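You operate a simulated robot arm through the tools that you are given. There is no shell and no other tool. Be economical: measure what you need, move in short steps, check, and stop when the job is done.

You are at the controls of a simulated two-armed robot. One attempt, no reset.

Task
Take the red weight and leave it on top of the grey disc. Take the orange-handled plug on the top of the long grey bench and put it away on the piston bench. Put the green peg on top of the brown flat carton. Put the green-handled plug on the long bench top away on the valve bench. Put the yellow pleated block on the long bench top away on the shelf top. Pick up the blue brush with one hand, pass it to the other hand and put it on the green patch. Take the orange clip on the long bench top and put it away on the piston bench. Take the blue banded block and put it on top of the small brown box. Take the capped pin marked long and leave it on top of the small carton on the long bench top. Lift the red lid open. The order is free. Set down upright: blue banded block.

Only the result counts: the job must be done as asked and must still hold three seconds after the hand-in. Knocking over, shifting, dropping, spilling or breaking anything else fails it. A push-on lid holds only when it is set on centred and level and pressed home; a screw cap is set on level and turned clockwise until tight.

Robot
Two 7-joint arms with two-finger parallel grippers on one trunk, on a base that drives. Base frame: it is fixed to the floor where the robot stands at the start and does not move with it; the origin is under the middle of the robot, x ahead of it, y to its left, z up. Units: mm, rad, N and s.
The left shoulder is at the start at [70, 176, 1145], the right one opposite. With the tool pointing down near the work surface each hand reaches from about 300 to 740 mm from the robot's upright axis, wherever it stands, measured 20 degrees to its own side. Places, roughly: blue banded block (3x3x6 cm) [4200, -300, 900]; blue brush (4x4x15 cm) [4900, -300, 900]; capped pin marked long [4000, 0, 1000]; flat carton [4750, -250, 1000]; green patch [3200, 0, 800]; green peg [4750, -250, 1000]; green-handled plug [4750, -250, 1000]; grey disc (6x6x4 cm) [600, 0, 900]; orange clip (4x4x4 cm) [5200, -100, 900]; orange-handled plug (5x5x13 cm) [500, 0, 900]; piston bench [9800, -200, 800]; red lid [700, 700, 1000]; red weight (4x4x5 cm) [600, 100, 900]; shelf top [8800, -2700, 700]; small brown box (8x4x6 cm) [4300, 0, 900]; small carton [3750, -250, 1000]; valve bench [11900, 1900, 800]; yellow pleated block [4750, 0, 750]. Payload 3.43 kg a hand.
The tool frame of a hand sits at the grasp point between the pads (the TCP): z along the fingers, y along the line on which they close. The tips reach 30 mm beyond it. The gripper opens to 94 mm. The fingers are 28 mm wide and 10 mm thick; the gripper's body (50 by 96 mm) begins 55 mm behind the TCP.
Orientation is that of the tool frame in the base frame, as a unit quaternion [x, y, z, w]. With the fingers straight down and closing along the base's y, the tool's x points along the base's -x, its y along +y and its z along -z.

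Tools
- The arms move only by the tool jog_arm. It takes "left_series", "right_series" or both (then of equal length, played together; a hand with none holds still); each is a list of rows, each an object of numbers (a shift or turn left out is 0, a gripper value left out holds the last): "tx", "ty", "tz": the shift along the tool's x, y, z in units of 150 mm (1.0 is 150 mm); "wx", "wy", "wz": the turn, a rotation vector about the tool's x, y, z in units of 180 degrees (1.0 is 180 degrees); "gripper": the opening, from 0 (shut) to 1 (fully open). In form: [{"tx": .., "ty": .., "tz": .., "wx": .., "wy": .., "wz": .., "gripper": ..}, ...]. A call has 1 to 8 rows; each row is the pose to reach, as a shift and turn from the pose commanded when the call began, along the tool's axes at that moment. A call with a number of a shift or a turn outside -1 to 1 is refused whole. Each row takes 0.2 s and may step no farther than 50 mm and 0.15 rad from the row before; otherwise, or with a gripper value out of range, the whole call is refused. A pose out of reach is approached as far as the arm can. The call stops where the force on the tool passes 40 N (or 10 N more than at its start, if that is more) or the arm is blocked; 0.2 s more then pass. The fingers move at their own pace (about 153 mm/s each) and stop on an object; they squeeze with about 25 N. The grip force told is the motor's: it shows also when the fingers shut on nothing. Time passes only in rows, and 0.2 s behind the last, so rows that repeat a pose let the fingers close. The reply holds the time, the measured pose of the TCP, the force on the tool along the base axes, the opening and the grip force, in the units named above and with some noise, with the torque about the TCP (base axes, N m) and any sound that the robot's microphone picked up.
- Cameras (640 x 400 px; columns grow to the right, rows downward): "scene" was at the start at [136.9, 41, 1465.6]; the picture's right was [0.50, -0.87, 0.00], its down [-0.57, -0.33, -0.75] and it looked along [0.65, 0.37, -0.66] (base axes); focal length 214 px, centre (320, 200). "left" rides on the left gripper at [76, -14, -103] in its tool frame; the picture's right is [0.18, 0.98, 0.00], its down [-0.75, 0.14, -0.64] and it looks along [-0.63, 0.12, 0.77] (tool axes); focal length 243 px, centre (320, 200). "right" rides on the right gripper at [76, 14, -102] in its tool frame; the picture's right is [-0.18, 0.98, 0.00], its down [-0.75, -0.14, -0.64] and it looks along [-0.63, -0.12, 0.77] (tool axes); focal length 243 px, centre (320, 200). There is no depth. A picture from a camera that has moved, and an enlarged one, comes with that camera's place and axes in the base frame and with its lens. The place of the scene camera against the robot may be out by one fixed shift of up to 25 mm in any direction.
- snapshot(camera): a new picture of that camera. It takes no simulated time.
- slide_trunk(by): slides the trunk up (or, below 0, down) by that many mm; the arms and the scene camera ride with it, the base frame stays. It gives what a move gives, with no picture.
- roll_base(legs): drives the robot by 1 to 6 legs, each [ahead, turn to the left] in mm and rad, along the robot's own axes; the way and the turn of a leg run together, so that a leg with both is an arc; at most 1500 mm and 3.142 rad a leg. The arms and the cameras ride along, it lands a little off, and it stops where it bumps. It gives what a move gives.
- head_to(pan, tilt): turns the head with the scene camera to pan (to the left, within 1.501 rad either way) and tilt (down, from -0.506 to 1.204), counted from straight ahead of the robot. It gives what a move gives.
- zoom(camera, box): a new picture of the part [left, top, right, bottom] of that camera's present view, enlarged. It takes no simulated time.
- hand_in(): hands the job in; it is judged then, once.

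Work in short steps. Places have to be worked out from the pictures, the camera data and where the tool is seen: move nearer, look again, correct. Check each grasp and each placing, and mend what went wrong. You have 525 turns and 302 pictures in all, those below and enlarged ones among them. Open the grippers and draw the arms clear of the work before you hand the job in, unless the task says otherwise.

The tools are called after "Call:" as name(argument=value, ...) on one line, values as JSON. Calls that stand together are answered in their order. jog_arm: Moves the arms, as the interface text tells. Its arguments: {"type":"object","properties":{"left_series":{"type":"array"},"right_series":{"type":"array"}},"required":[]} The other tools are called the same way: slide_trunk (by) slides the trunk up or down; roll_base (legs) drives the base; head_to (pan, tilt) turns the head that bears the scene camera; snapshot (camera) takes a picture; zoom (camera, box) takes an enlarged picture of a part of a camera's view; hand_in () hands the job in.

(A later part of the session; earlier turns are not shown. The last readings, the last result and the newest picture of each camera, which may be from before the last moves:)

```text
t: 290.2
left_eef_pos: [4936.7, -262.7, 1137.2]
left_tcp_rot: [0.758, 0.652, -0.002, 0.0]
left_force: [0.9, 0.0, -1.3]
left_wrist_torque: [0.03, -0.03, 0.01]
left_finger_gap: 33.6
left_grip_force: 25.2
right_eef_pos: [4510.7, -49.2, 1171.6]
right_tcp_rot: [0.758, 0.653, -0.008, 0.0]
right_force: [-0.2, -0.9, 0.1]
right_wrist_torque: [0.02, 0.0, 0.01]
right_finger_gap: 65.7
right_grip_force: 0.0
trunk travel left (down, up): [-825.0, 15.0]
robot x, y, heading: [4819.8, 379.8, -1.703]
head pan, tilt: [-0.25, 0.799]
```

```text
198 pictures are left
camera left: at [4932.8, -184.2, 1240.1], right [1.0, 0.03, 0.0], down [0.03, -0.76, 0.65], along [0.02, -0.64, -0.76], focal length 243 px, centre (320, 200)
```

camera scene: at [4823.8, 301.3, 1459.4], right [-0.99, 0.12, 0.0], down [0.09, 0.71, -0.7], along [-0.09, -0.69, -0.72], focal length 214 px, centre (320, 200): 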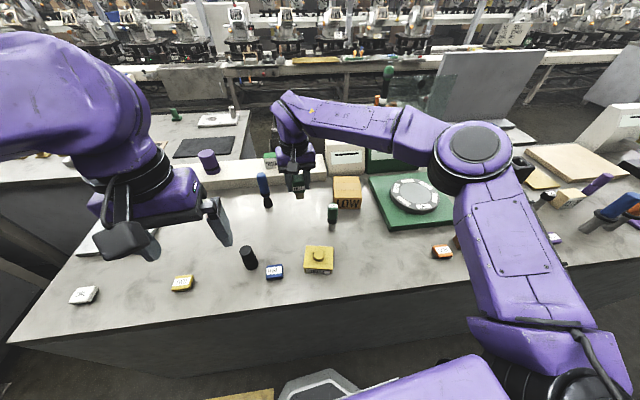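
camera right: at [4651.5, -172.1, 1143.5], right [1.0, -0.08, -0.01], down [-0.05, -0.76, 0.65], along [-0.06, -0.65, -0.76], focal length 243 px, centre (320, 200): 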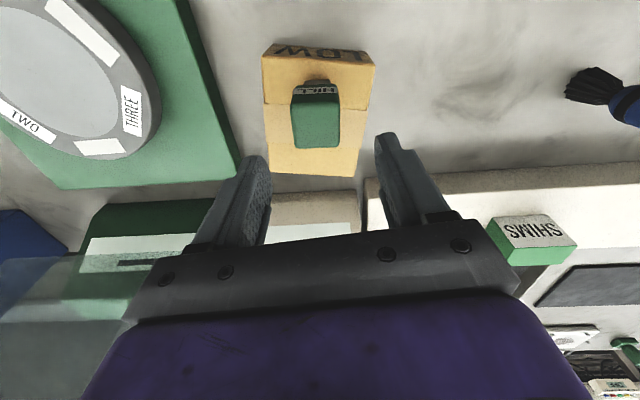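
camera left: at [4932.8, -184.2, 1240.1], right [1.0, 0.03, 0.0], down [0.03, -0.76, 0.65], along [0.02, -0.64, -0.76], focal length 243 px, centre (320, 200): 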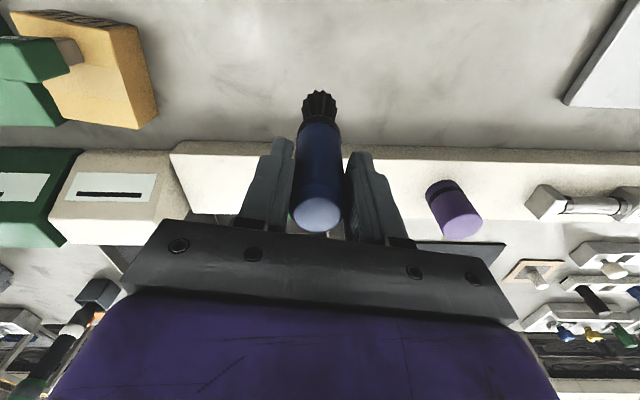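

Brush held. I back the base away and bring the left hand to a handover place in front of the robot while turning the right hand about its axis.

Call:
roll_base(legs=[[-330, 0]])

Call:
jog_arm(left_series=[{"tx": 0.2, "ty": -0.15, "tz": -0.1}, {"tx": 0.4, "ty": -0.3, "tz": -0.2}, {"tx": 0.6, "ty": -0.45, "tz": -0.3}, {"tx": 0.8, "ty": -0.6, "tz": -0.4}, {"tx": 1, "ty": -0.75, "tz": -0.42}, {"tx": 1, "ty": -0.94, "tz": -0.42}, {"tx": 1, "ty": -0.94, "tz": -0.42}, {"tx": 1, "ty": -0.94, "tz": -0.42}], right_series=[{"wz": 0.045, "gripper": 1}, {"wz": 0.09}, {"wz": 0.135}, {"wz": 0.18}, {"wz": 0.225}, {"wz": 0.27}, {"wz": 0.315}, {"wz": 0.36}])

Call:
jog_arm(right_series=[{"wz": 0.045}, {"wz": 0.09}, {"wz": 0.135}, {"wz": 0.14}])

Call:
jog_arm(right_series=[{"wy": 0.045}, {"wy": 0.09}, {"wy": 0.135}, {"wy": 0.18}, {"wy": 0.225}, {"wy": 0.27}, {"wy": 0.315}, {"wy": 0.36}])

```text
t: 292.4
left_eef_pos: [4977.5, 57.2, 1135.6]
left_tcp_rot: [0.759, 0.651, -0.002, 0.0]
left_force: [0.0, -0.5, -1.1]
left_wrist_torque: [0.02, 0.0, 0.03]
left_finger_gap: 33.1
left_grip_force: 25.7
right_eef_pos: [4554.1, 269.3, 1171.8]
right_tcp_rot: [0.757, 0.653, -0.008, -0.001]
right_force: [0.3, -0.1, -0.7]
right_wrist_torque: [0.0, 0.02, 0.03]
right_finger_gap: 65.7
right_grip_force: 0.1
trunk travel left (down, up): [-825.0, 15.0]
robot x, y, heading: [4864.3, 698.5, -1.697]
head pan, tilt: [-0.25, 0.799]
```

```text
t: 294.2
left_eef_pos: [4863.3, 228.9, 1200.9]
left_tcp_rot: [0.759, 0.651, -0.003, 0.001]
left_force: [0.2, 0.7, -1.4]
left_wrist_torque: [-0.01, 0.02, 0.01]
left_finger_gap: 33.3
left_grip_force: 25.2
right_eef_pos: [4555.4, 271.3, 1172.3]
right_tcp_rot: [0.99, 0.144, -0.007, 0.004]
right_force: [0.1, -0.6, 0.0]
right_wrist_torque: [0.0, -0.02, -0.01]
right_finger_gap: 94.1
right_grip_force: 0.0
trunk travel left (down, up): [-825.0, 15.0]
robot x, y, heading: [4862.9, 698.8, -1.696]
head pan, tilt: [-0.25, 0.799]
```

```text
t: 295.2
left_eef_pos: [4863.5, 226.1, 1200.8]
left_tcp_rot: [0.759, 0.651, -0.003, 0.0]
left_force: [0.8, -0.3, -1.1]
left_wrist_torque: [0.01, 0.03, -0.03]
left_finger_gap: 33.6
left_grip_force: 25.5
right_eef_pos: [4554.0, 269.5, 1172.6]
right_tcp_rot: [0.997, -0.074, -0.006, 0.006]
right_force: [-0.1, -0.2, -0.8]
right_wrist_torque: [0.03, 0.0, -0.02]
right_finger_gap: 93.9
right_grip_force: 0.0
trunk travel left (down, up): [-825.0, 15.0]
robot x, y, heading: [4863.6, 699.0, -1.696]
head pan, tilt: [-0.25, 0.799]
```

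```text
t: 297.0
left_eef_pos: [4862.2, 227.3, 1201.4]
left_tcp_rot: [0.759, 0.651, -0.002, 0.0]
left_force: [-0.3, -0.9, -0.9]
left_wrist_torque: [0.03, -0.03, -0.01]
left_finger_gap: 33.3
left_grip_force: 24.4
right_eef_pos: [4553.9, 269.7, 1171.2]
right_tcp_rot: [0.845, -0.058, 0.53, 0.043]
right_force: [0.0, -0.1, -0.6]
right_wrist_torque: [-0.02, -0.01, 0.02]
right_finger_gap: 94.2
right_grip_force: 0.0
trunk travel left (down, up): [-825.0, 15.0]
robot x, y, heading: [4864.2, 697.0, -1.702]
head pan, tilt: [-0.25, 0.799]
```

The right hand is nearly horizontal, pointing at the brush. I finish the tilt, then advance most of the way.

Call:
jog_arm(right_series=[{"wy": 0.045}, {"wy": 0.09}, {"wy": 0.135}, {"wy": 0.14}])

Call:
jog_arm(right_series=[{"tz": 0.3, "tx": -0.05}, {"tz": 0.6, "tx": -0.1}, {"tz": 0.9, "tx": -0.2}, {"tz": 1.0, "tx": -0.2}])

Call:
snapshot(camera="right")

Call:
head_to(pan=0, tilt=0.8)

Call:
snapshot(camera="scene")

```text
t: 298.0
left_eef_pos: [4862.8, 227.3, 1201.5]
left_tcp_rot: [0.759, 0.652, -0.003, 0.0]
left_force: [-0.5, -0.1, -0.9]
left_wrist_torque: [-0.01, 0.02, 0.02]
left_finger_gap: 33.2
left_grip_force: 25.7
right_eef_pos: [4555.5, 271.2, 1172.5]
right_tcp_rot: [0.709, -0.047, 0.701, 0.056]
right_force: [0.9, 0.3, 0.2]
right_wrist_torque: [0.01, 0.0, 0.01]
right_finger_gap: 94.0
right_grip_force: 0.1
trunk travel left (down, up): [-825.0, 15.0]
robot x, y, heading: [4858.9, 697.9, -1.7]
head pan, tilt: [-0.25, 0.799]
```

```text
t: 299.0
left_eef_pos: [4863.4, 226.6, 1201.2]
left_tcp_rot: [0.759, 0.651, -0.004, 0.0]
left_force: [0.4, 0.2, -1.0]
left_wrist_torque: [-0.01, 0.03, 0.0]
left_finger_gap: 33.0
left_grip_force: 24.9
right_eef_pos: [4703.0, 246.8, 1138.2]
right_tcp_rot: [0.709, -0.048, 0.701, 0.056]
right_force: [0.1, 0.2, 0.3]
right_wrist_torque: [-0.03, 0.02, -0.01]
right_finger_gap: 94.1
right_grip_force: 0.1
trunk travel left (down, up): [-825.0, 15.0]
robot x, y, heading: [4865.1, 698.1, -1.699]
head pan, tilt: [-0.25, 0.799]
```

```text
197 pictures are left
camera right: at [4600.5, 248.1, 1216.5], right [-0.15, -0.97, -0.17], down [-0.62, 0.23, -0.75], along [0.77, 0.0, -0.64], focal length 243 px, centre (320, 200)
```

right: 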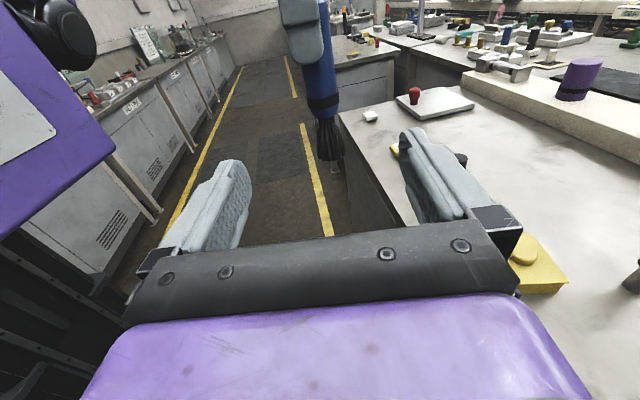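

```text
t: 299.8
left_eef_pos: [4862.9, 227.7, 1200.4]
left_tcp_rot: [0.759, 0.651, -0.003, 0.0]
left_force: [0.5, 0.3, -1.6]
left_wrist_torque: [0.01, -0.02, 0.01]
left_finger_gap: 33.0
left_grip_force: 24.8
right_eef_pos: [4702.3, 247.4, 1138.8]
right_tcp_rot: [0.709, -0.048, 0.701, 0.055]
right_force: [0.6, 0.0, 0.2]
right_wrist_torque: [-0.02, -0.01, 0.01]
right_finger_gap: 94.0
right_grip_force: 0.1
trunk travel left (down, up): [-825.0, 15.0]
robot x, y, heading: [4863.5, 700.9, -1.698]
head pan, tilt: [0.0, 0.799]
```

```text
196 pictures are left
camera scene: at [4858.8, 568.5, 1559.4], right [-0.99, 0.13, 0.0], down [0.09, 0.71, -0.7], along [-0.09, -0.69, -0.72], focal length 214 px, centre (320, 200)
```

scene: 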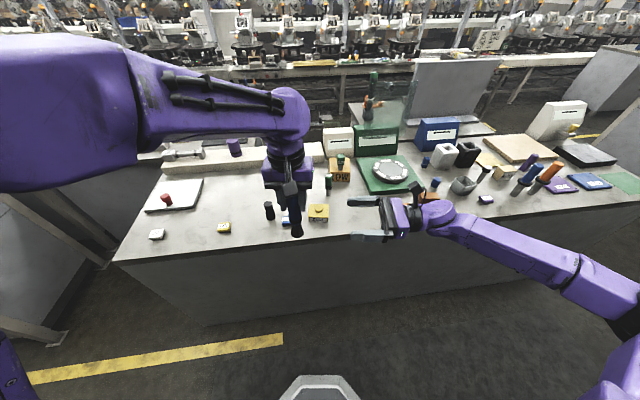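

Aligned well. I advance the right hand onto the brush handle below the left fingers.

Call:
jog_arm(right_series=[{"tz": 0.3, "ty": -0.02}, {"tz": 0.6, "ty": -0.02}, {"tz": 0.8, "ty": -0.02}, {"tz": 1.0, "ty": -0.02}])

Call:
snapshot(camera="right")

Call:
zoom(camera="scene", box=[220, 140, 420, 265])

```text
t: 300.8
left_eef_pos: [4863.7, 226.9, 1201.0]
left_tcp_rot: [0.759, 0.651, -0.003, -0.001]
left_force: [-0.4, 0.8, -1.2]
left_wrist_torque: [0.0, 0.0, 0.0]
left_finger_gap: 33.0
left_grip_force: 24.9
right_eef_pos: [4853.5, 226.6, 1137.5]
right_tcp_rot: [0.709, -0.049, 0.701, 0.056]
right_force: [0.8, -0.7, 0.0]
right_wrist_torque: [0.0, 0.01, -0.03]
right_finger_gap: 94.1
right_grip_force: 0.0
trunk travel left (down, up): [-825.0, 15.0]
robot x, y, heading: [4863.4, 699.1, -1.701]
head pan, tilt: [0.0, 0.799]
```

```text
195 pictures are left
camera right: at [4751.1, 227.8, 1215.3], right [-0.15, -0.97, -0.17], down [-0.62, 0.23, -0.75], along [0.77, 0.0, -0.64], focal length 243 px, centre (320, 200)
```

right: 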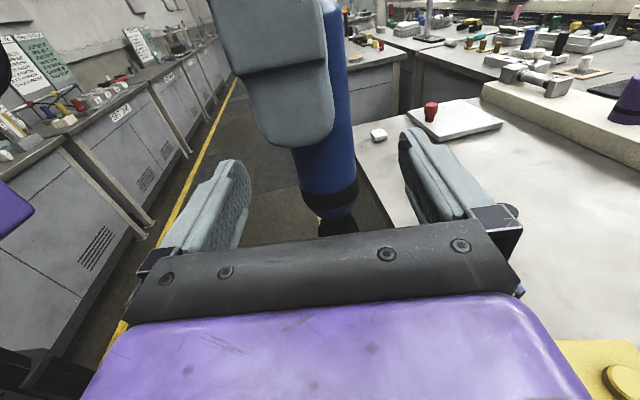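

```text
3.20 times, centred on (320, 202) of scene
camera zoom: at [4860.8, 567.7, 1559.4], right [-0.99, 0.13, 0.0], down [0.09, 0.71, -0.7], along [-0.09, -0.69, -0.72], focal length 686 px, centre (320, 192)
```

zoom: 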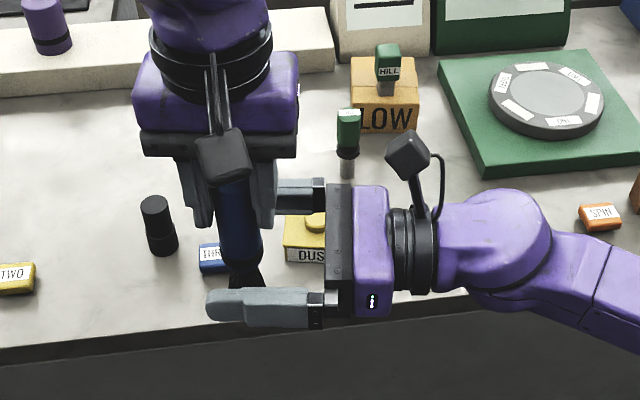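

The brush is between the right fingers. I close the right hand.

Call:
jog_arm(right_series=[{"tz": 0.02, "gripper": 0.05}, {"tz": 0.02, "gripper": 0.05}, {"tz": 0.02, "gripper": 0.05}, {"tz": 0.02, "gripper": 0.05}, {"tz": 0.02, "gripper": 0.05}])

Call:
snapshot(camera="right")

```text
t: 301.9
left_eef_pos: [4864.2, 226.7, 1201.7]
left_tcp_rot: [0.759, 0.651, -0.002, 0.0]
left_force: [11.0, 7.1, 0.6]
left_wrist_torque: [0.03, -0.4, 0.15]
left_finger_gap: 31.6
left_grip_force: 24.9
right_eef_pos: [4855.4, 227.8, 1138.1]
right_tcp_rot: [0.71, -0.049, 0.7, 0.057]
right_force: [-11.4, -8.1, -1.0]
right_wrist_torque: [0.48, -0.25, -0.22]
right_finger_gap: 32.4
right_grip_force: 25.2
trunk travel left (down, up): [-825.0, 15.0]
robot x, y, heading: [4861.7, 701.5, -1.7]
head pan, tilt: [0.0, 0.799]
```

```text
193 pictures are left
camera right: at [4752.1, 228.3, 1215.0], right [-0.15, -0.97, -0.17], down [-0.62, 0.23, -0.75], along [0.77, 0.0, -0.64], focal length 243 px, centre (320, 200)
```

right: 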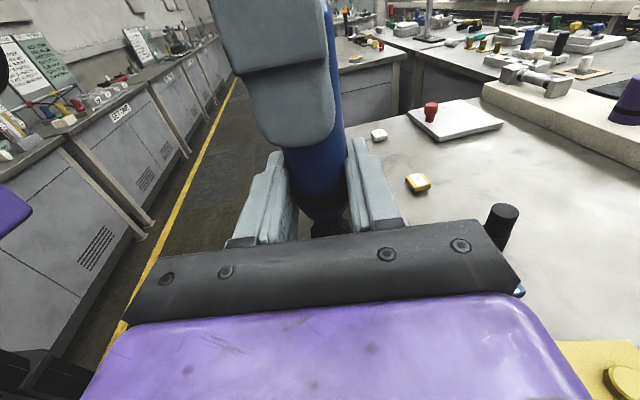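

Both hands hold it. I open the left hand and raise it clear.

Call:
jog_arm(left_series=[{"gripper": 0.6}, {"gripper": 0.8}, {"gripper": 0.8}, {"tz": -0.25}, {"tz": -0.5}, {"tz": -0.75, "ty": 0.2}, {"tz": -0.8, "ty": 0.5}, {"tz": -0.8, "ty": 0.8}])

Call:
snapshot(camera="right")

Call:
snapshot(camera="scene")

```text
t: 303.8
left_eef_pos: [4984.6, 210.8, 1318.8]
left_tcp_rot: [0.759, 0.651, -0.003, 0.0]
left_force: [0.2, -0.1, 0.1]
left_wrist_torque: [0.03, -0.01, 0.01]
left_finger_gap: 75.2
left_grip_force: 0.1
right_eef_pos: [4857.0, 226.6, 1137.5]
right_tcp_rot: [0.711, -0.048, 0.7, 0.056]
right_force: [-0.3, 0.4, 0.5]
right_wrist_torque: [0.0, 0.02, 0.02]
right_finger_gap: 32.1
right_grip_force: 24.5
trunk travel left (down, up): [-825.0, 15.0]
robot x, y, heading: [4862.5, 699.1, -1.7]
head pan, tilt: [0.0, 0.799]
```

```text
192 pictures are left
camera right: at [4755.5, 228.1, 1215.2], right [-0.15, -0.97, -0.17], down [-0.63, 0.23, -0.75], along [0.77, 0.0, -0.64], focal length 243 px, centre (320, 200)
```

right: 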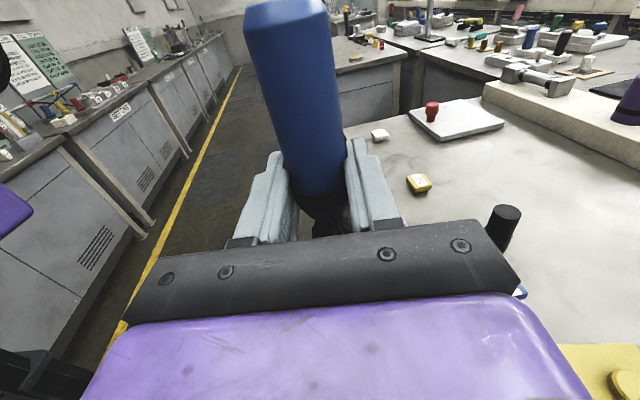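

```text
191 pictures are left
camera scene: at [4863.2, 567.4, 1559.3], right [-0.99, 0.13, 0.0], down [0.09, 0.71, -0.7], along [-0.09, -0.69, -0.72], focal length 214 px, centre (320, 200)
```

scene: 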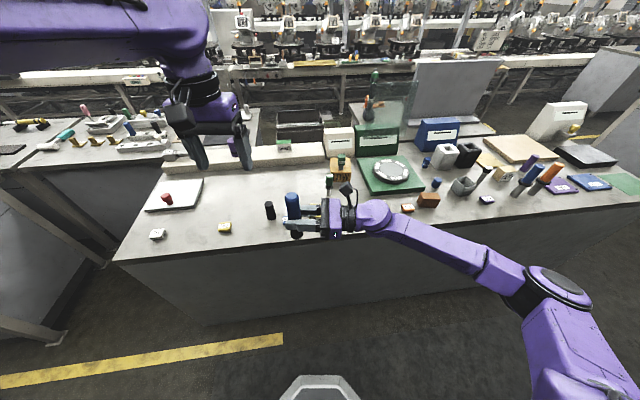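

Handover done. I drive to the green patch near x≈3250.

Call:
roll_base(legs=[[0, -1.441], [1500, 0], [165, 0], [0, 1.571]])

Call:
snapshot(camera="scene")

```text
t: 319.7
left_eef_pos: [3362.1, 259.6, 1319.5]
left_tcp_rot: [0.716, 0.698, -0.003, 0.0]
left_force: [-0.9, -0.8, 0.1]
left_wrist_torque: [0.03, 0.0, -0.02]
left_finger_gap: 75.2
left_grip_force: 0.0
right_eef_pos: [3234.0, 259.2, 1137.2]
right_tcp_rot: [0.711, -0.004, 0.703, 0.012]
right_force: [0.2, 0.0, -1.0]
right_wrist_torque: [0.0, -0.03, 0.02]
right_finger_gap: 31.5
right_grip_force: 24.8
trunk travel left (down, up): [-825.0, 15.0]
robot x, y, heading: [3183.2, 729.7, -1.575]
head pan, tilt: [0.0, 0.799]
```

```text
190 pictures are left
camera scene: at [3196.1, 597.0, 1559.4], right [-1.0, 0.0, 0.0], down [0.0, 0.72, -0.7], along [0.0, -0.7, -0.72], focal length 214 px, centre (320, 200)
```

scene: 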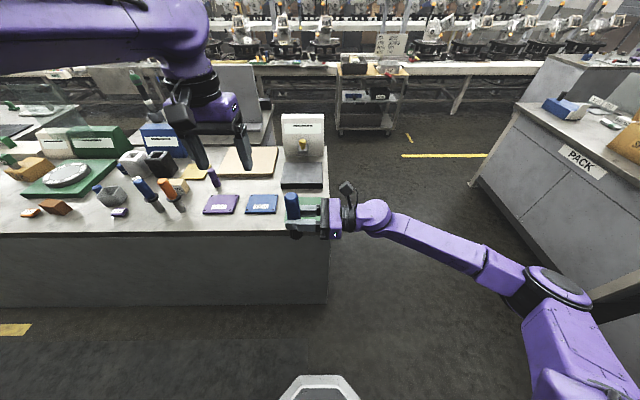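

I drive ahead 260 mm and look at the patch beneath the brush.

Call:
roll_base(legs=[[260, 0]])

Call:
head_to(pan=0, tilt=1.0)

Call:
zoom(camera="scene", box=[200, 80, 440, 230])

Call:
snapshot(camera="right")

```text
t: 321.6
left_eef_pos: [3358.2, 4.4, 1319.8]
left_tcp_rot: [0.717, 0.697, -0.003, 0.0]
left_force: [0.1, 0.1, 0.6]
left_wrist_torque: [-0.02, 0.01, 0.01]
left_finger_gap: 75.5
left_grip_force: 0.0
right_eef_pos: [3230.3, 4.8, 1138.8]
right_tcp_rot: [0.711, -0.004, 0.703, 0.013]
right_force: [0.3, 0.1, -1.3]
right_wrist_torque: [0.0, 0.01, -0.01]
right_finger_gap: 31.4
right_grip_force: 24.7
trunk travel left (down, up): [-825.0, 15.0]
robot x, y, heading: [3180.2, 471.1, -1.581]
head pan, tilt: [0.0, 0.799]
```

```text
t: 322.3
left_eef_pos: [3357.7, 2.9, 1319.8]
left_tcp_rot: [0.717, 0.697, -0.002, -0.001]
left_force: [-0.7, 0.1, -0.6]
left_wrist_torque: [0.0, -0.03, -0.05]
left_finger_gap: 75.3
left_grip_force: 0.0
right_eef_pos: [3231.3, 2.4, 1136.8]
right_tcp_rot: [0.711, -0.005, 0.703, 0.013]
right_force: [0.0, -0.8, -1.3]
right_wrist_torque: [-0.04, 0.04, 0.04]
right_finger_gap: 31.3
right_grip_force: 25.5
trunk travel left (down, up): [-825.0, 15.0]
robot x, y, heading: [3182.3, 470.5, -1.577]
head pan, tilt: [0.0, 1.0]
```

```text
2.67 times, centred on (320, 155) of scene
camera zoom: at [3194.4, 350.4, 1544.2], right [-1.0, 0.01, 0.0], down [0.01, 0.84, -0.54], along [0.0, -0.54, -0.84], focal length 572 px, centre (320, 320)
```

zoom: 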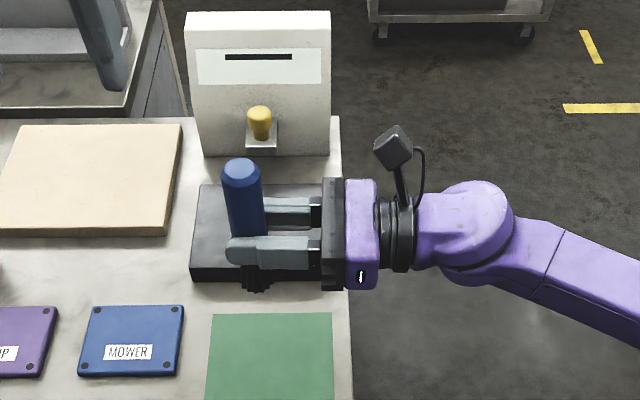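

```text
188 pictures are left
camera right: at [3129.4, -8.7, 1214.7], right [-0.03, -0.98, -0.17], down [-0.65, 0.15, -0.75], along [0.76, 0.09, -0.64], focal length 243 px, centre (320, 200)
```

right: 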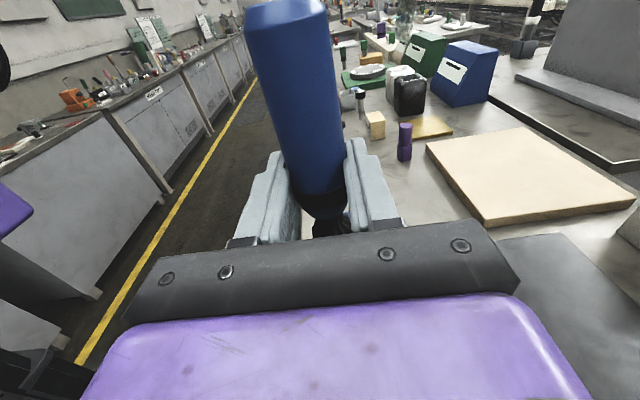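

Patch centre about (3263,-30). I shift the brush there and lower it, first to z≈990.

Call:
jog_arm(right_series=[{"tz": 0.19, "ty": 0.13}, {"tz": 0.19, "ty": 0.13, "tx": -0.3}, {"tz": 0.19, "ty": 0.13, "tx": -0.6}, {"tz": 0.19, "ty": 0.13, "tx": -0.9}, {"tz": 0.19, "ty": 0.13, "tx": -1}])

Call:
zoom(camera="scene", box=[200, 80, 440, 230])

```text
t: 323.5
left_eef_pos: [3357.8, 3.2, 1320.1]
left_tcp_rot: [0.717, 0.697, -0.003, 0.001]
left_force: [0.5, -0.3, 0.1]
left_wrist_torque: [0.01, 0.03, 0.01]
left_finger_gap: 75.4
left_grip_force: 0.1
right_eef_pos: [3259.2, -20.1, 988.7]
right_tcp_rot: [0.711, -0.005, 0.703, 0.013]
right_force: [0.3, -0.7, -1.2]
right_wrist_torque: [0.01, 0.06, -0.01]
right_finger_gap: 31.3
right_grip_force: 24.8
trunk travel left (down, up): [-825.0, 15.0]
robot x, y, heading: [3181.5, 470.3, -1.576]
head pan, tilt: [0.0, 1.0]
```

```text
2.67 times, centred on (320, 155) of scene
camera zoom: at [3194.3, 351.2, 1544.3], right [-1.0, 0.01, 0.0], down [0.01, 0.84, -0.54], along [0.0, -0.54, -0.84], focal length 572 px, centre (320, 320)
```

zoom: 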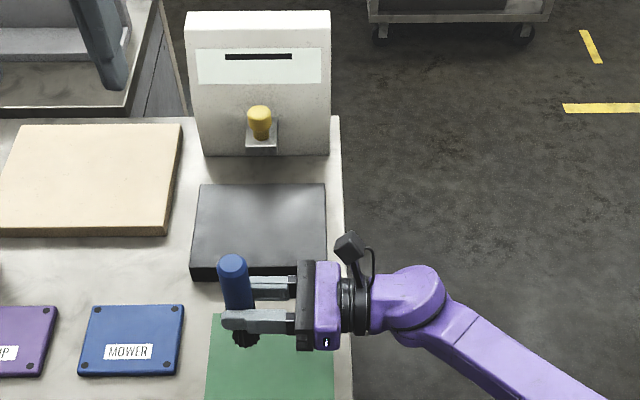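

I shift 25 mm back toward the patch centre and lower to contact.

Call:
jog_arm(right_series=[{"tz": -0.17}, {"tz": -0.17, "tx": -0.2}, {"tz": -0.17, "tx": -0.34}, {"tz": -0.17, "tx": -0.39}, {"tz": -0.17, "tx": -0.41}, {"tz": -0.17, "tx": -0.425}])

Call:
zoom(camera="scene", box=[200, 100, 440, 250])

```text
t: 324.9
left_eef_pos: [3357.4, 2.8, 1319.7]
left_tcp_rot: [0.717, 0.697, -0.003, 0.001]
left_force: [-1.2, 0.4, 0.3]
left_wrist_torque: [-0.01, 0.03, -0.02]
left_finger_gap: 75.1
left_grip_force: 0.0
right_eef_pos: [3231.6, -18.9, 925.9]
right_tcp_rot: [0.711, -0.007, 0.703, 0.014]
right_force: [0.4, 0.5, -1.3]
right_wrist_torque: [0.03, 0.0, -0.02]
right_finger_gap: 31.2
right_grip_force: 24.9
trunk travel left (down, up): [-825.0, 15.0]
robot x, y, heading: [3180.9, 476.0, -1.579]
head pan, tilt: [0.0, 1.0]
```

```text
2.67 times, centred on (320, 175) of scene
camera zoom: at [3194.6, 351.2, 1544.3], right [-1.0, 0.01, 0.0], down [0.01, 0.84, -0.54], along [0.0, -0.54, -0.84], focal length 572 px, centre (320, 267)
```

zoom: 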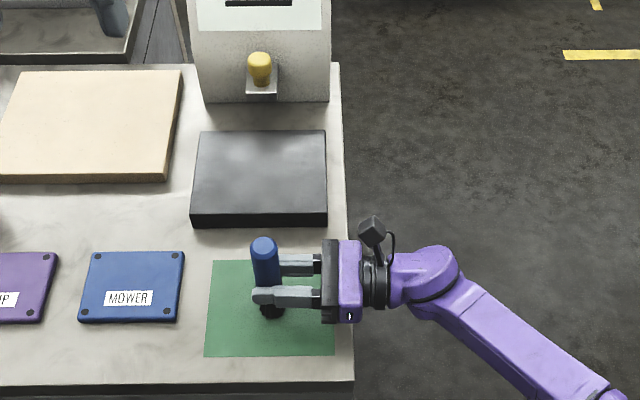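

Nicely centred over the patch. A few mm more to contact.

Call:
jog_arm(right_series=[{"tx": -0.013}, {"tx": -0.026}, {"tx": -0.04}])

```text
t: 325.7
left_eef_pos: [3358.4, 5.3, 1320.6]
left_tcp_rot: [0.718, 0.696, -0.004, 0.001]
left_force: [-0.8, -0.1, 1.0]
left_wrist_torque: [0.03, 0.0, -0.01]
left_finger_gap: 75.4
left_grip_force: 0.1
right_eef_pos: [3230.6, -19.0, 922.1]
right_tcp_rot: [0.709, -0.004, 0.705, 0.013]
right_force: [-1.4, -0.3, 14.4]
right_wrist_torque: [0.15, -0.01, -0.03]
right_finger_gap: 31.4
right_grip_force: 25.1
trunk travel left (down, up): [-825.0, 15.0]
robot x, y, heading: [3180.6, 471.0, -1.58]
head pan, tilt: [0.0, 1.0]
```

Contact. I ease slightly, open and withdraw horizontally.

Call:
jog_arm(right_series=[{"tx": 0.012}, {"tx": 0.012, "gripper": 0.5}, {"tx": 0.012, "gripper": 0.7}, {"tx": 0.012, "gripper": 0.7}, {"tx": 0.012, "tz": -0.25}, {"tx": 0.012, "tz": -0.5}, {"tx": 0.1, "tz": -0.75}, {"tx": 0.3, "tz": -0.95}])

Call:
zoom(camera="scene", box=[200, 100, 440, 250])

```text
t: 327.5
left_eef_pos: [3357.1, 3.6, 1320.5]
left_tcp_rot: [0.718, 0.696, -0.003, 0.002]
left_force: [0.3, 0.3, -0.6]
left_wrist_torque: [-0.02, 0.0, -0.04]
left_finger_gap: 75.1
left_grip_force: 0.0
right_eef_pos: [3089.2, -11.3, 965.6]
right_tcp_rot: [0.711, -0.004, 0.703, 0.013]
right_force: [-0.2, -0.3, 0.0]
right_wrist_torque: [-0.01, 0.03, -0.01]
right_finger_gap: 66.0
right_grip_force: 0.2
trunk travel left (down, up): [-825.0, 15.0]
robot x, y, heading: [3184.4, 467.3, -1.576]
head pan, tilt: [0.0, 1.0]
```

```text
2.67 times, centred on (320, 175) of scene
camera zoom: at [3193.0, 352.3, 1544.3], right [-1.0, 0.01, 0.0], down [0.01, 0.84, -0.54], along [0.0, -0.54, -0.84], focal length 572 px, centre (320, 267)
```

zoom: 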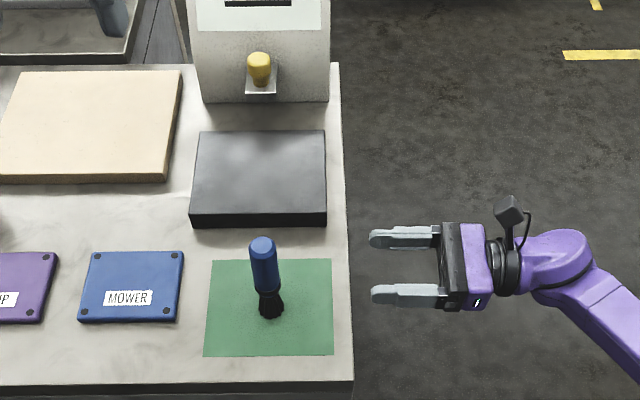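

The brush stands on the patch. I back off and turn the right hand back to pointing down.

Call:
roll_base(legs=[[-260, 0]])

Call:
jog_arm(right_series=[{"wx": 0.0272, "wy": -0.0272, "wz": -0.0272, "tx": 0.25}, {"wx": 0.0544, "wy": -0.0544, "wz": -0.0544, "tx": 0.5}, {"wx": 0.0816, "wy": -0.0816, "wz": -0.0816, "tx": 0.75}, {"wx": 0.1088, "wy": -0.1088, "wz": -0.1088, "tx": 1}, {"wx": 0.136, "wy": -0.136, "wz": -0.136, "tx": 1}, {"wx": 0.1632, "wy": -0.1632, "wz": -0.1632, "tx": 1}, {"wx": 0.1904, "wy": -0.1904, "wz": -0.1904, "tx": 1}, {"wx": 0.2176, "wy": -0.2176, "wz": -0.2176, "tx": 1}])

Call:
jog_arm(right_series=[{"wx": 0.0272, "wy": -0.0272, "wz": -0.0272}, {"wx": 0.0544, "wy": -0.0544, "wz": -0.0544}, {"wx": 0.0816, "wy": -0.0816, "wz": -0.0816}, {"wx": 0.1088, "wy": -0.1088, "wz": -0.1088}, {"wx": 0.136, "wy": -0.136, "wz": -0.136}, {"wx": 0.1632, "wy": -0.1632, "wz": -0.1632}, {"wx": 0.1673, "wy": -0.1673, "wz": -0.1673}])

```text
t: 329.4
left_eef_pos: [3361.0, 263.4, 1319.4]
left_tcp_rot: [0.717, 0.697, -0.003, 0.0]
left_force: [0.3, 0.1, -0.8]
left_wrist_torque: [0.0, -0.05, -0.04]
left_finger_gap: 75.1
left_grip_force: 0.1
right_eef_pos: [3092.2, 246.8, 965.0]
right_tcp_rot: [0.711, -0.004, 0.703, 0.012]
right_force: [0.6, 0.6, 1.4]
right_wrist_torque: [0.03, 0.03, 0.03]
right_finger_gap: 66.1
right_grip_force: 0.0
trunk travel left (down, up): [-825.0, 15.0]
robot x, y, heading: [3184.1, 729.9, -1.574]
head pan, tilt: [0.0, 1.0]
```

```text
t: 331.2
left_eef_pos: [3362.5, 265.6, 1319.7]
left_tcp_rot: [0.717, 0.697, -0.003, 0.0]
left_force: [-0.6, 0.2, -1.1]
left_wrist_torque: [-0.02, 0.01, 0.01]
left_finger_gap: 75.0
left_grip_force: 0.1
right_eef_pos: [3094.3, 248.4, 1116.6]
right_tcp_rot: [0.822, 0.45, 0.35, 0.006]
right_force: [0.0, 0.0, -0.6]
right_wrist_torque: [-0.02, 0.01, 0.04]
right_finger_gap: 65.7
right_grip_force: 0.0
trunk travel left (down, up): [-825.0, 15.0]
robot x, y, heading: [3178.7, 732.2, -1.582]
head pan, tilt: [0.0, 1.0]
```

```text
t: 332.8
left_eef_pos: [3361.7, 264.4, 1319.6]
left_tcp_rot: [0.717, 0.697, -0.003, 0.0]
left_force: [-0.2, 0.3, -0.2]
left_wrist_torque: [0.0, 0.04, 0.0]
left_finger_gap: 75.1
left_grip_force: 0.0
right_eef_pos: [3094.1, 249.6, 1115.6]
right_tcp_rot: [0.714, 0.7, -0.008, -0.001]
right_force: [-0.4, -1.1, 0.2]
right_wrist_torque: [-0.02, -0.01, 0.01]
right_finger_gap: 66.0
right_grip_force: 0.0
trunk travel left (down, up): [-825.0, 15.0]
robot x, y, heading: [3181.3, 728.8, -1.573]
head pan, tilt: [0.0, 1.0]
```

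Now to the pin, small carton, blue block and brown box. I drop the trunk back by 100, raise the right hand, and drive to x≈3980.

Call:
slide_trunk(by=-100)

Call:
jog_arm(right_series=[{"tz": -0.3, "tx": 0.1, "ty": -0.2}, {"tz": -0.6, "tx": 0.2, "ty": -0.4}, {"tz": -0.9, "tx": 0.3, "ty": -0.5}, {"tz": -1, "tx": 0.5, "ty": -0.5}])

Call:
roll_base(legs=[[0, 1.571], [800, 0], [0, -1.571]])

Call:
head_to(pan=0, tilt=0.65)

Call:
snapshot(camera="scene")

```text
t: 334.1
left_eef_pos: [3361.4, 266.0, 1220.0]
left_tcp_rot: [0.717, 0.697, -0.003, 0.001]
left_force: [0.7, -0.2, -0.6]
left_wrist_torque: [-0.04, -0.02, -0.02]
left_finger_gap: 75.1
left_grip_force: 0.1
right_eef_pos: [3095.0, 249.4, 1015.7]
right_tcp_rot: [0.715, 0.699, -0.009, 0.0]
right_force: [1.0, 0.7, 0.5]
right_wrist_torque: [-0.01, 0.0, -0.01]
right_finger_gap: 65.9
right_grip_force: 0.0
trunk travel left (down, up): [-725.0, 115.0]
robot x, y, heading: [3180.9, 732.3, -1.573]
head pan, tilt: [0.0, 1.0]
```

```text
refused: row 1 steps farther than a row can; nothing moved
```

```text
t: 346.0
left_eef_pos: [4171.2, 258.5, 1219.1]
left_tcp_rot: [0.712, 0.702, -0.004, 0.0]
left_force: [-0.1, -0.4, 0.0]
left_wrist_torque: [0.02, -0.01, -0.02]
left_finger_gap: 75.1
left_grip_force: 0.0
right_eef_pos: [3904.6, 239.1, 1015.6]
right_tcp_rot: [0.71, 0.704, -0.009, 0.0]
right_force: [0.4, -0.2, -0.3]
right_wrist_torque: [0.03, -0.03, 0.01]
right_finger_gap: 66.0
right_grip_force: 0.1
trunk travel left (down, up): [-725.0, 115.0]
robot x, y, heading: [3984.1, 722.8, -1.567]
head pan, tilt: [0.0, 1.0]
```

```text
t: 346.8
left_eef_pos: [4170.5, 259.2, 1220.9]
left_tcp_rot: [0.711, 0.703, -0.003, 0.0]
left_force: [-1.0, 0.2, -0.4]
left_wrist_torque: [0.0, -0.01, 0.03]
left_finger_gap: 75.4
left_grip_force: 0.1
right_eef_pos: [3904.0, 240.3, 1015.5]
right_tcp_rot: [0.71, 0.704, -0.009, 0.0]
right_force: [-0.6, 0.1, 0.1]
right_wrist_torque: [0.01, -0.03, -0.03]
right_finger_gap: 65.6
right_grip_force: 0.1
trunk travel left (down, up): [-725.0, 115.0]
robot x, y, heading: [3985.8, 721.1, -1.559]
head pan, tilt: [0.0, 0.649]
```

```text
184 pictures are left
camera scene: at [4001.1, 586.4, 1471.9], right [-1.0, -0.01, 0.0], down [-0.01, 0.61, -0.8], along [0.01, -0.8, -0.61], focal length 214 px, centre (320, 200)
```

scene: 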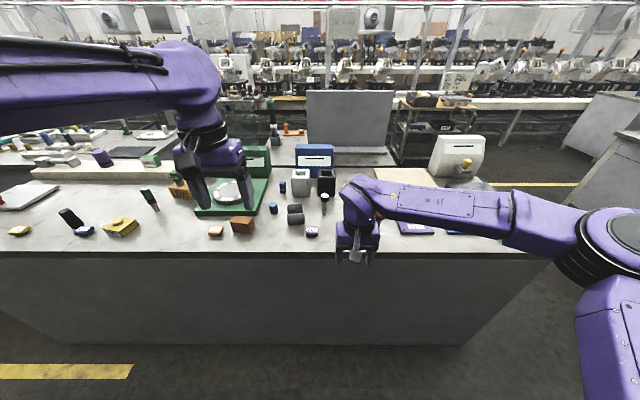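

Right arm obstructs; I raise and pull it right, then zoom on the items.

Call:
jog_arm(right_series=[{"tz": -0.25, "ty": -0.15}, {"tz": -0.5, "ty": -0.3}, {"tz": -0.75, "ty": -0.45}, {"tz": -1, "ty": -0.6}, {"tz": -1, "ty": -0.9}])

Call:
zoom(camera="scene", box=[190, 130, 440, 265])

```text
t: 348.0
left_eef_pos: [4169.1, 258.9, 1220.4]
left_tcp_rot: [0.711, 0.703, -0.002, 0.001]
left_force: [0.1, 0.0, 0.2]
left_wrist_torque: [-0.01, -0.01, -0.01]
left_finger_gap: 75.5
left_grip_force: 0.1
right_eef_pos: [3792.5, 238.9, 1168.2]
right_tcp_rot: [0.71, 0.705, -0.008, 0.0]
right_force: [-0.3, -0.5, -0.5]
right_wrist_torque: [-0.02, 0.01, -0.02]
right_finger_gap: 65.7
right_grip_force: 0.1
right hand out of reach, approached as far as the arm can: row 5
trunk travel left (down, up): [-725.0, 115.0]
robot x, y, heading: [3984.6, 721.9, -1.56]
head pan, tilt: [0.0, 0.649]
```

```text
2.56 times, centred on (315, 198) of scene
camera zoom: at [3999.3, 586.2, 1472.0], right [-1.0, -0.01, 0.0], down [-0.01, 0.6, -0.8], along [0.01, -0.8, -0.6], focal length 549 px, centre (333, 206)
```

zoom: 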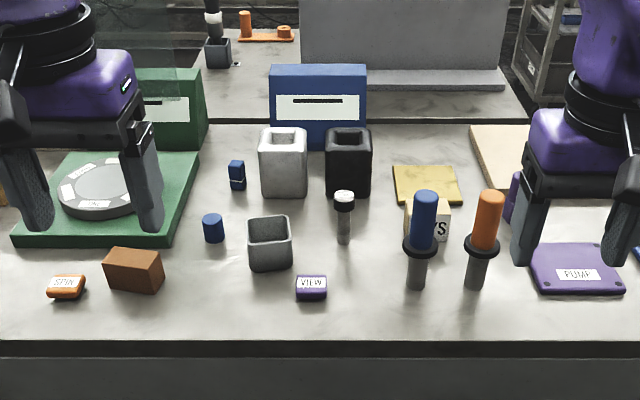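

All items are identified: pin at ≈(3990,-140), KEYS carton ≈(3832,-165), blue banded block ≈(4197,-304), brown box ≈(4319,-38). I drive 300 mm in and inspect the pin with the right camera.

Call:
roll_base(legs=[[0, -0.011], [300, 0]])

Call:
jog_arm(right_series=[{"ty": 0.3}, {"ty": 0.6}, {"ty": 0.9}, {"ty": 1, "tx": -0.1}])

Call:
snapshot(camera="right")

```text
t: 350.4
left_eef_pos: [4164.5, -40.3, 1221.4]
left_tcp_rot: [0.715, 0.699, -0.003, 0.001]
left_force: [0.0, 0.2, 0.2]
left_wrist_torque: [0.02, 0.01, -0.03]
left_finger_gap: 75.2
left_grip_force: 0.1
right_eef_pos: [3787.2, -55.4, 1169.3]
right_tcp_rot: [0.714, 0.7, -0.009, -0.001]
right_force: [-1.0, 0.5, -0.4]
right_wrist_torque: [-0.02, 0.0, -0.01]
right_finger_gap: 65.9
right_grip_force: 0.1
trunk travel left (down, up): [-725.0, 115.0]
robot x, y, heading: [3988.3, 424.1, -1.574]
head pan, tilt: [0.0, 0.649]
```

```text
t: 351.4
left_eef_pos: [4165.9, -41.7, 1219.8]
left_tcp_rot: [0.715, 0.699, -0.003, 0.0]
left_force: [-0.1, 0.4, -0.4]
left_wrist_torque: [-0.01, 0.0, 0.0]
left_finger_gap: 75.0
left_grip_force: 0.1
right_eef_pos: [3937.7, -75.5, 1167.3]
right_tcp_rot: [0.714, 0.701, -0.007, -0.001]
right_force: [0.4, 0.4, 0.1]
right_wrist_torque: [-0.02, 0.04, 0.02]
right_finger_gap: 65.9
right_grip_force: 0.0
trunk travel left (down, up): [-725.0, 115.0]
robot x, y, heading: [3984.6, 426.6, -1.572]
head pan, tilt: [0.0, 0.649]
```

```text
182 pictures are left
camera right: at [3955.5, 1.7, 1269.6], right [0.98, -0.2, -0.01], down [-0.15, -0.74, 0.65], along [-0.14, -0.64, -0.76], focal length 243 px, centre (320, 200)
```

right: 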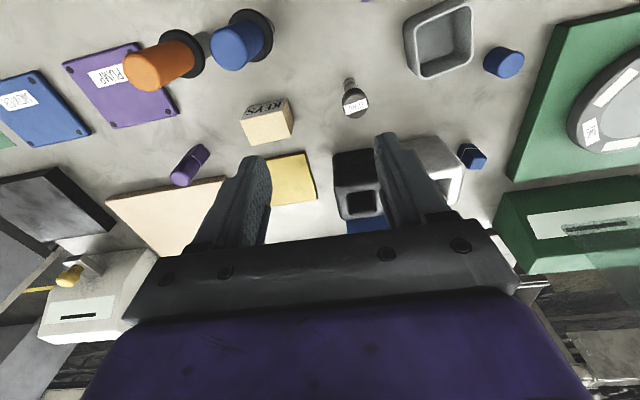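

Call:
zoom(camera="right", box=[220, 60, 400, 172])

```text
3.56 times, centred on (310, 116) of right
camera zoom: at [3955.5, 1.7, 1269.6], right [0.98, -0.2, -0.01], down [-0.15, -0.74, 0.65], along [-0.14, -0.64, -0.76], focal length 863 px, centre (356, 499)
```

zoom: 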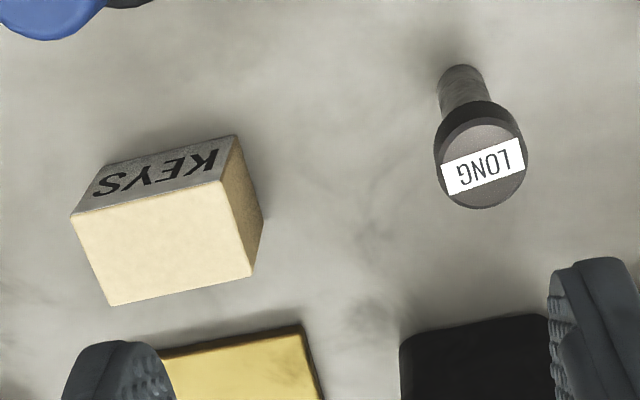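

The pin marked LONG stands at (3975,-121), top ≈942; KEYS carton top centre (3836,-142) at z≈908. I go over the pin.

Call:
jog_arm(right_series=[{"tx": -0.15, "ty": 0.13}, {"tx": -0.3, "ty": 0.256}, {"tx": -0.3, "ty": 0.256, "tz": 0.3}, {"tx": -0.3, "ty": 0.256, "tz": 0.6}, {"tx": -0.3, "ty": 0.256, "tz": 0.9}])

Call:
snapshot(camera="right")

```text
t: 352.6
left_eef_pos: [4166.3, -40.6, 1219.6]
left_tcp_rot: [0.716, 0.698, -0.002, 0.0]
left_force: [0.1, -0.3, -0.3]
left_wrist_torque: [-0.02, -0.01, 0.03]
left_finger_gap: 75.3
left_grip_force: 0.1
right_eef_pos: [3972.2, -122.2, 1032.6]
right_tcp_rot: [0.715, 0.7, -0.008, -0.001]
right_force: [0.7, 0.5, -0.8]
right_wrist_torque: [-0.04, 0.01, 0.01]
right_finger_gap: 65.8
right_grip_force: 0.1
trunk travel left (down, up): [-725.0, 115.0]
robot x, y, heading: [3984.5, 428.4, -1.571]
head pan, tilt: [0.0, 0.649]
```

```text
180 pictures are left
camera right: at [3989.2, -45.0, 1134.1], right [0.98, -0.2, -0.01], down [-0.15, -0.74, 0.65], along [-0.14, -0.64, -0.76], focal length 243 px, centre (320, 200)
```

right: 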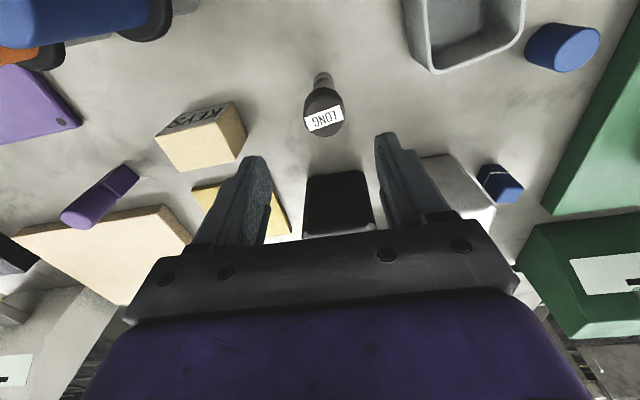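

Centred. I descend to z≈925 and close on the cap.

Call:
jog_arm(right_series=[{"tz": 0.3, "ty": 0.02}, {"tz": 0.55, "ty": 0.02}, {"tz": 0.71, "ty": 0.02}, {"tz": 0.71, "ty": 0.02, "gripper": 0.05}, {"tz": 0.71, "ty": 0.02, "gripper": 0.05}, {"tz": 0.71, "ty": 0.02, "gripper": 0.05}, {"tz": 0.71, "ty": 0.02, "gripper": 0.05}])

Call:
jog_arm(right_series=[{"tz": -0.2}, {"tz": -0.5}, {"tz": -0.7}])

Call:
snapshot(camera="right")

```text
t: 354.2
left_eef_pos: [4163.8, -40.3, 1219.3]
left_tcp_rot: [0.716, 0.698, -0.003, 0.0]
left_force: [-0.5, -0.8, -0.1]
left_wrist_torque: [0.01, 0.0, -0.02]
left_finger_gap: 74.9
left_grip_force: 0.1
right_eef_pos: [3974.3, -123.4, 926.0]
right_tcp_rot: [0.714, 0.7, -0.008, 0.0]
right_force: [-0.7, -0.5, 0.4]
right_wrist_torque: [-0.07, -0.06, 0.02]
right_finger_gap: 33.5
right_grip_force: 24.7
trunk travel left (down, up): [-725.0, 115.0]
robot x, y, heading: [3983.4, 425.4, -1.573]
head pan, tilt: [0.0, 0.649]
```

```text
t: 355.0
left_eef_pos: [4164.2, -41.5, 1219.6]
left_tcp_rot: [0.715, 0.699, -0.003, 0.0]
left_force: [0.2, 0.2, 1.0]
left_wrist_torque: [-0.02, 0.0, 0.01]
left_finger_gap: 75.2
left_grip_force: 0.1
right_eef_pos: [3977.6, -122.4, 1030.7]
right_tcp_rot: [0.714, 0.7, -0.008, 0.0]
right_force: [1.3, 0.1, -1.3]
right_wrist_torque: [0.0, -0.01, 0.03]
right_finger_gap: 33.6
right_grip_force: 24.5
trunk travel left (down, up): [-725.0, 115.0]
robot x, y, heading: [3985.1, 424.7, -1.576]
head pan, tilt: [0.0, 0.649]
```

```text
179 pictures are left
camera right: at [3994.5, -45.7, 1132.7], right [0.98, -0.2, -0.01], down [-0.15, -0.74, 0.65], along [-0.14, -0.64, -0.76], focal length 243 px, centre (320, 200)
```

right: 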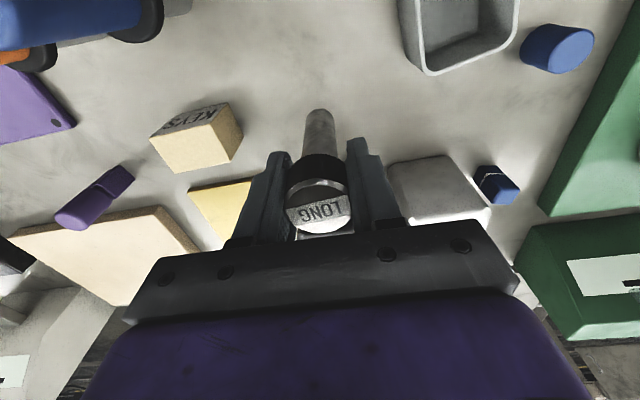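

Pin fully lifted. I carry it over the KEYS carton.

Call:
jog_arm(right_series=[{"ty": -0.3, "tx": -0.05}, {"ty": -0.6, "tx": -0.1}, {"ty": -0.937, "tx": -0.152}, {"ty": -0.937, "tx": -0.152}])

Call:
snapshot(camera="right")

```text
refused: row 3 steps farther than a row can; nothing moved
```

```text
178 pictures are left
camera right: at [3994.5, -45.7, 1132.7], right [0.98, -0.2, -0.01], down [-0.15, -0.74, 0.65], along [-0.14, -0.64, -0.76], focal length 243 px, centre (320, 200)
```

right: 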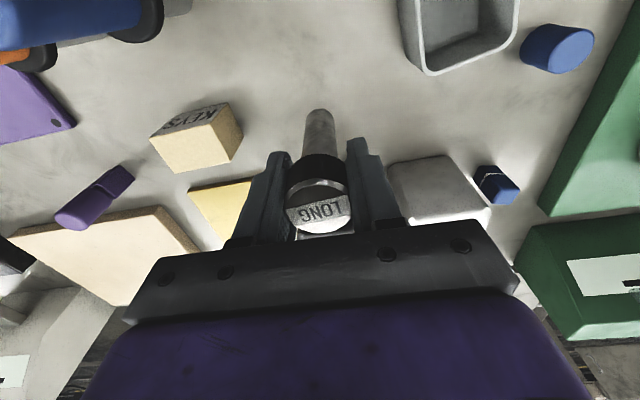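

Refused for step size; I repeat with shorter steps.

Call:
jog_arm(right_series=[{"ty": -0.3, "tx": -0.05}, {"ty": -0.6, "tx": -0.1}, {"ty": -0.85, "tx": -0.152}, {"ty": -0.937, "tx": -0.152}, {"ty": -0.937, "tx": -0.152}])

Call:
snapshot(camera="right")

```text
t: 356.2
left_eef_pos: [4164.6, -41.7, 1219.8]
left_tcp_rot: [0.717, 0.697, -0.003, 0.001]
left_force: [-0.2, 0.0, 0.1]
left_wrist_torque: [-0.04, -0.02, -0.01]
left_finger_gap: 75.2
left_grip_force: 0.1
right_eef_pos: [3834.3, -141.7, 1032.9]
right_tcp_rot: [0.714, 0.7, -0.008, 0.0]
right_force: [0.5, -0.2, -0.9]
right_wrist_torque: [-0.03, -0.03, -0.03]
right_finger_gap: 33.5
right_grip_force: 25.1
trunk travel left (down, up): [-725.0, 115.0]
robot x, y, heading: [3986.7, 427.6, -1.576]
head pan, tilt: [0.0, 0.649]
```

```text
177 pictures are left
camera right: at [3852.3, -65.3, 1133.7], right [0.98, -0.2, -0.01], down [-0.15, -0.74, 0.65], along [-0.14, -0.64, -0.76], focal length 243 px, centre (320, 200)
```

right: 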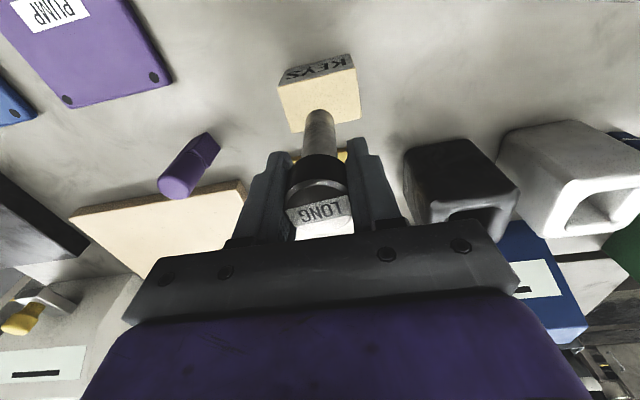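

The pin is right above the carton's centre. I lower to contact.

Call:
jog_arm(right_series=[{"tz": 0.2}, {"tz": 0.28}, {"tz": 0.31}, {"tz": 0.325}, {"tz": 0.335}])

```text
t: 357.4
left_eef_pos: [4164.1, -37.8, 1221.2]
left_tcp_rot: [0.716, 0.698, -0.003, 0.001]
left_force: [0.0, -0.2, 0.6]
left_wrist_torque: [0.01, -0.01, 0.01]
left_finger_gap: 75.2
left_grip_force: 0.1
right_eef_pos: [3835.6, -140.4, 985.2]
right_tcp_rot: [0.714, 0.7, -0.01, 0.003]
right_force: [-4.2, -1.7, 18.8]
right_wrist_torque: [0.03, 0.24, 0.04]
right_finger_gap: 33.2
right_grip_force: 25.1
trunk travel left (down, up): [-725.0, 115.0]
robot x, y, heading: [3981.1, 426.6, -1.574]
head pan, tilt: [0.0, 0.649]
```

Contact. I ease up 2 mm, release and rise.

Call:
jog_arm(right_series=[{"tz": -0.015}, {"tz": -0.015, "gripper": 0.5}, {"tz": -0.015, "gripper": 0.65}, {"tz": -0.015}, {"tz": -0.25}, {"tz": -0.5}, {"tz": -0.75}, {"tz": -0.95}])

Call:
snapshot(camera="right")

```text
t: 359.2
left_eef_pos: [4164.8, -40.7, 1219.7]
left_tcp_rot: [0.716, 0.699, -0.003, 0.001]
left_force: [-0.3, -0.2, -0.2]
left_wrist_torque: [-0.04, 0.01, -0.03]
left_finger_gap: 75.2
left_grip_force: 0.1
right_eef_pos: [3837.0, -140.9, 1114.0]
right_tcp_rot: [0.714, 0.701, -0.009, 0.0]
right_force: [-0.1, -0.6, 0.4]
right_wrist_torque: [0.02, 0.0, -0.01]
right_finger_gap: 60.9
right_grip_force: 0.1
right hand out of reach, approached as far as the arm can: row 8
trunk travel left (down, up): [-725.0, 115.0]
robot x, y, heading: [3988.4, 426.7, -1.571]
head pan, tilt: [0.0, 0.649]
```

```text
176 pictures are left
camera right: at [3853.9, -65.3, 1215.1], right [0.98, -0.2, -0.01], down [-0.15, -0.74, 0.65], along [-0.14, -0.64, -0.76], focal length 243 px, centre (320, 200)
```

right: 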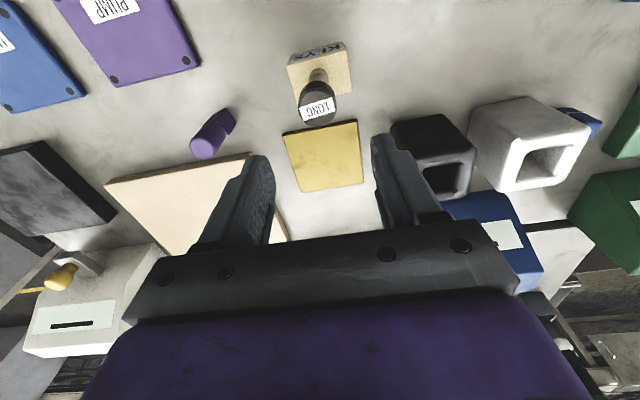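

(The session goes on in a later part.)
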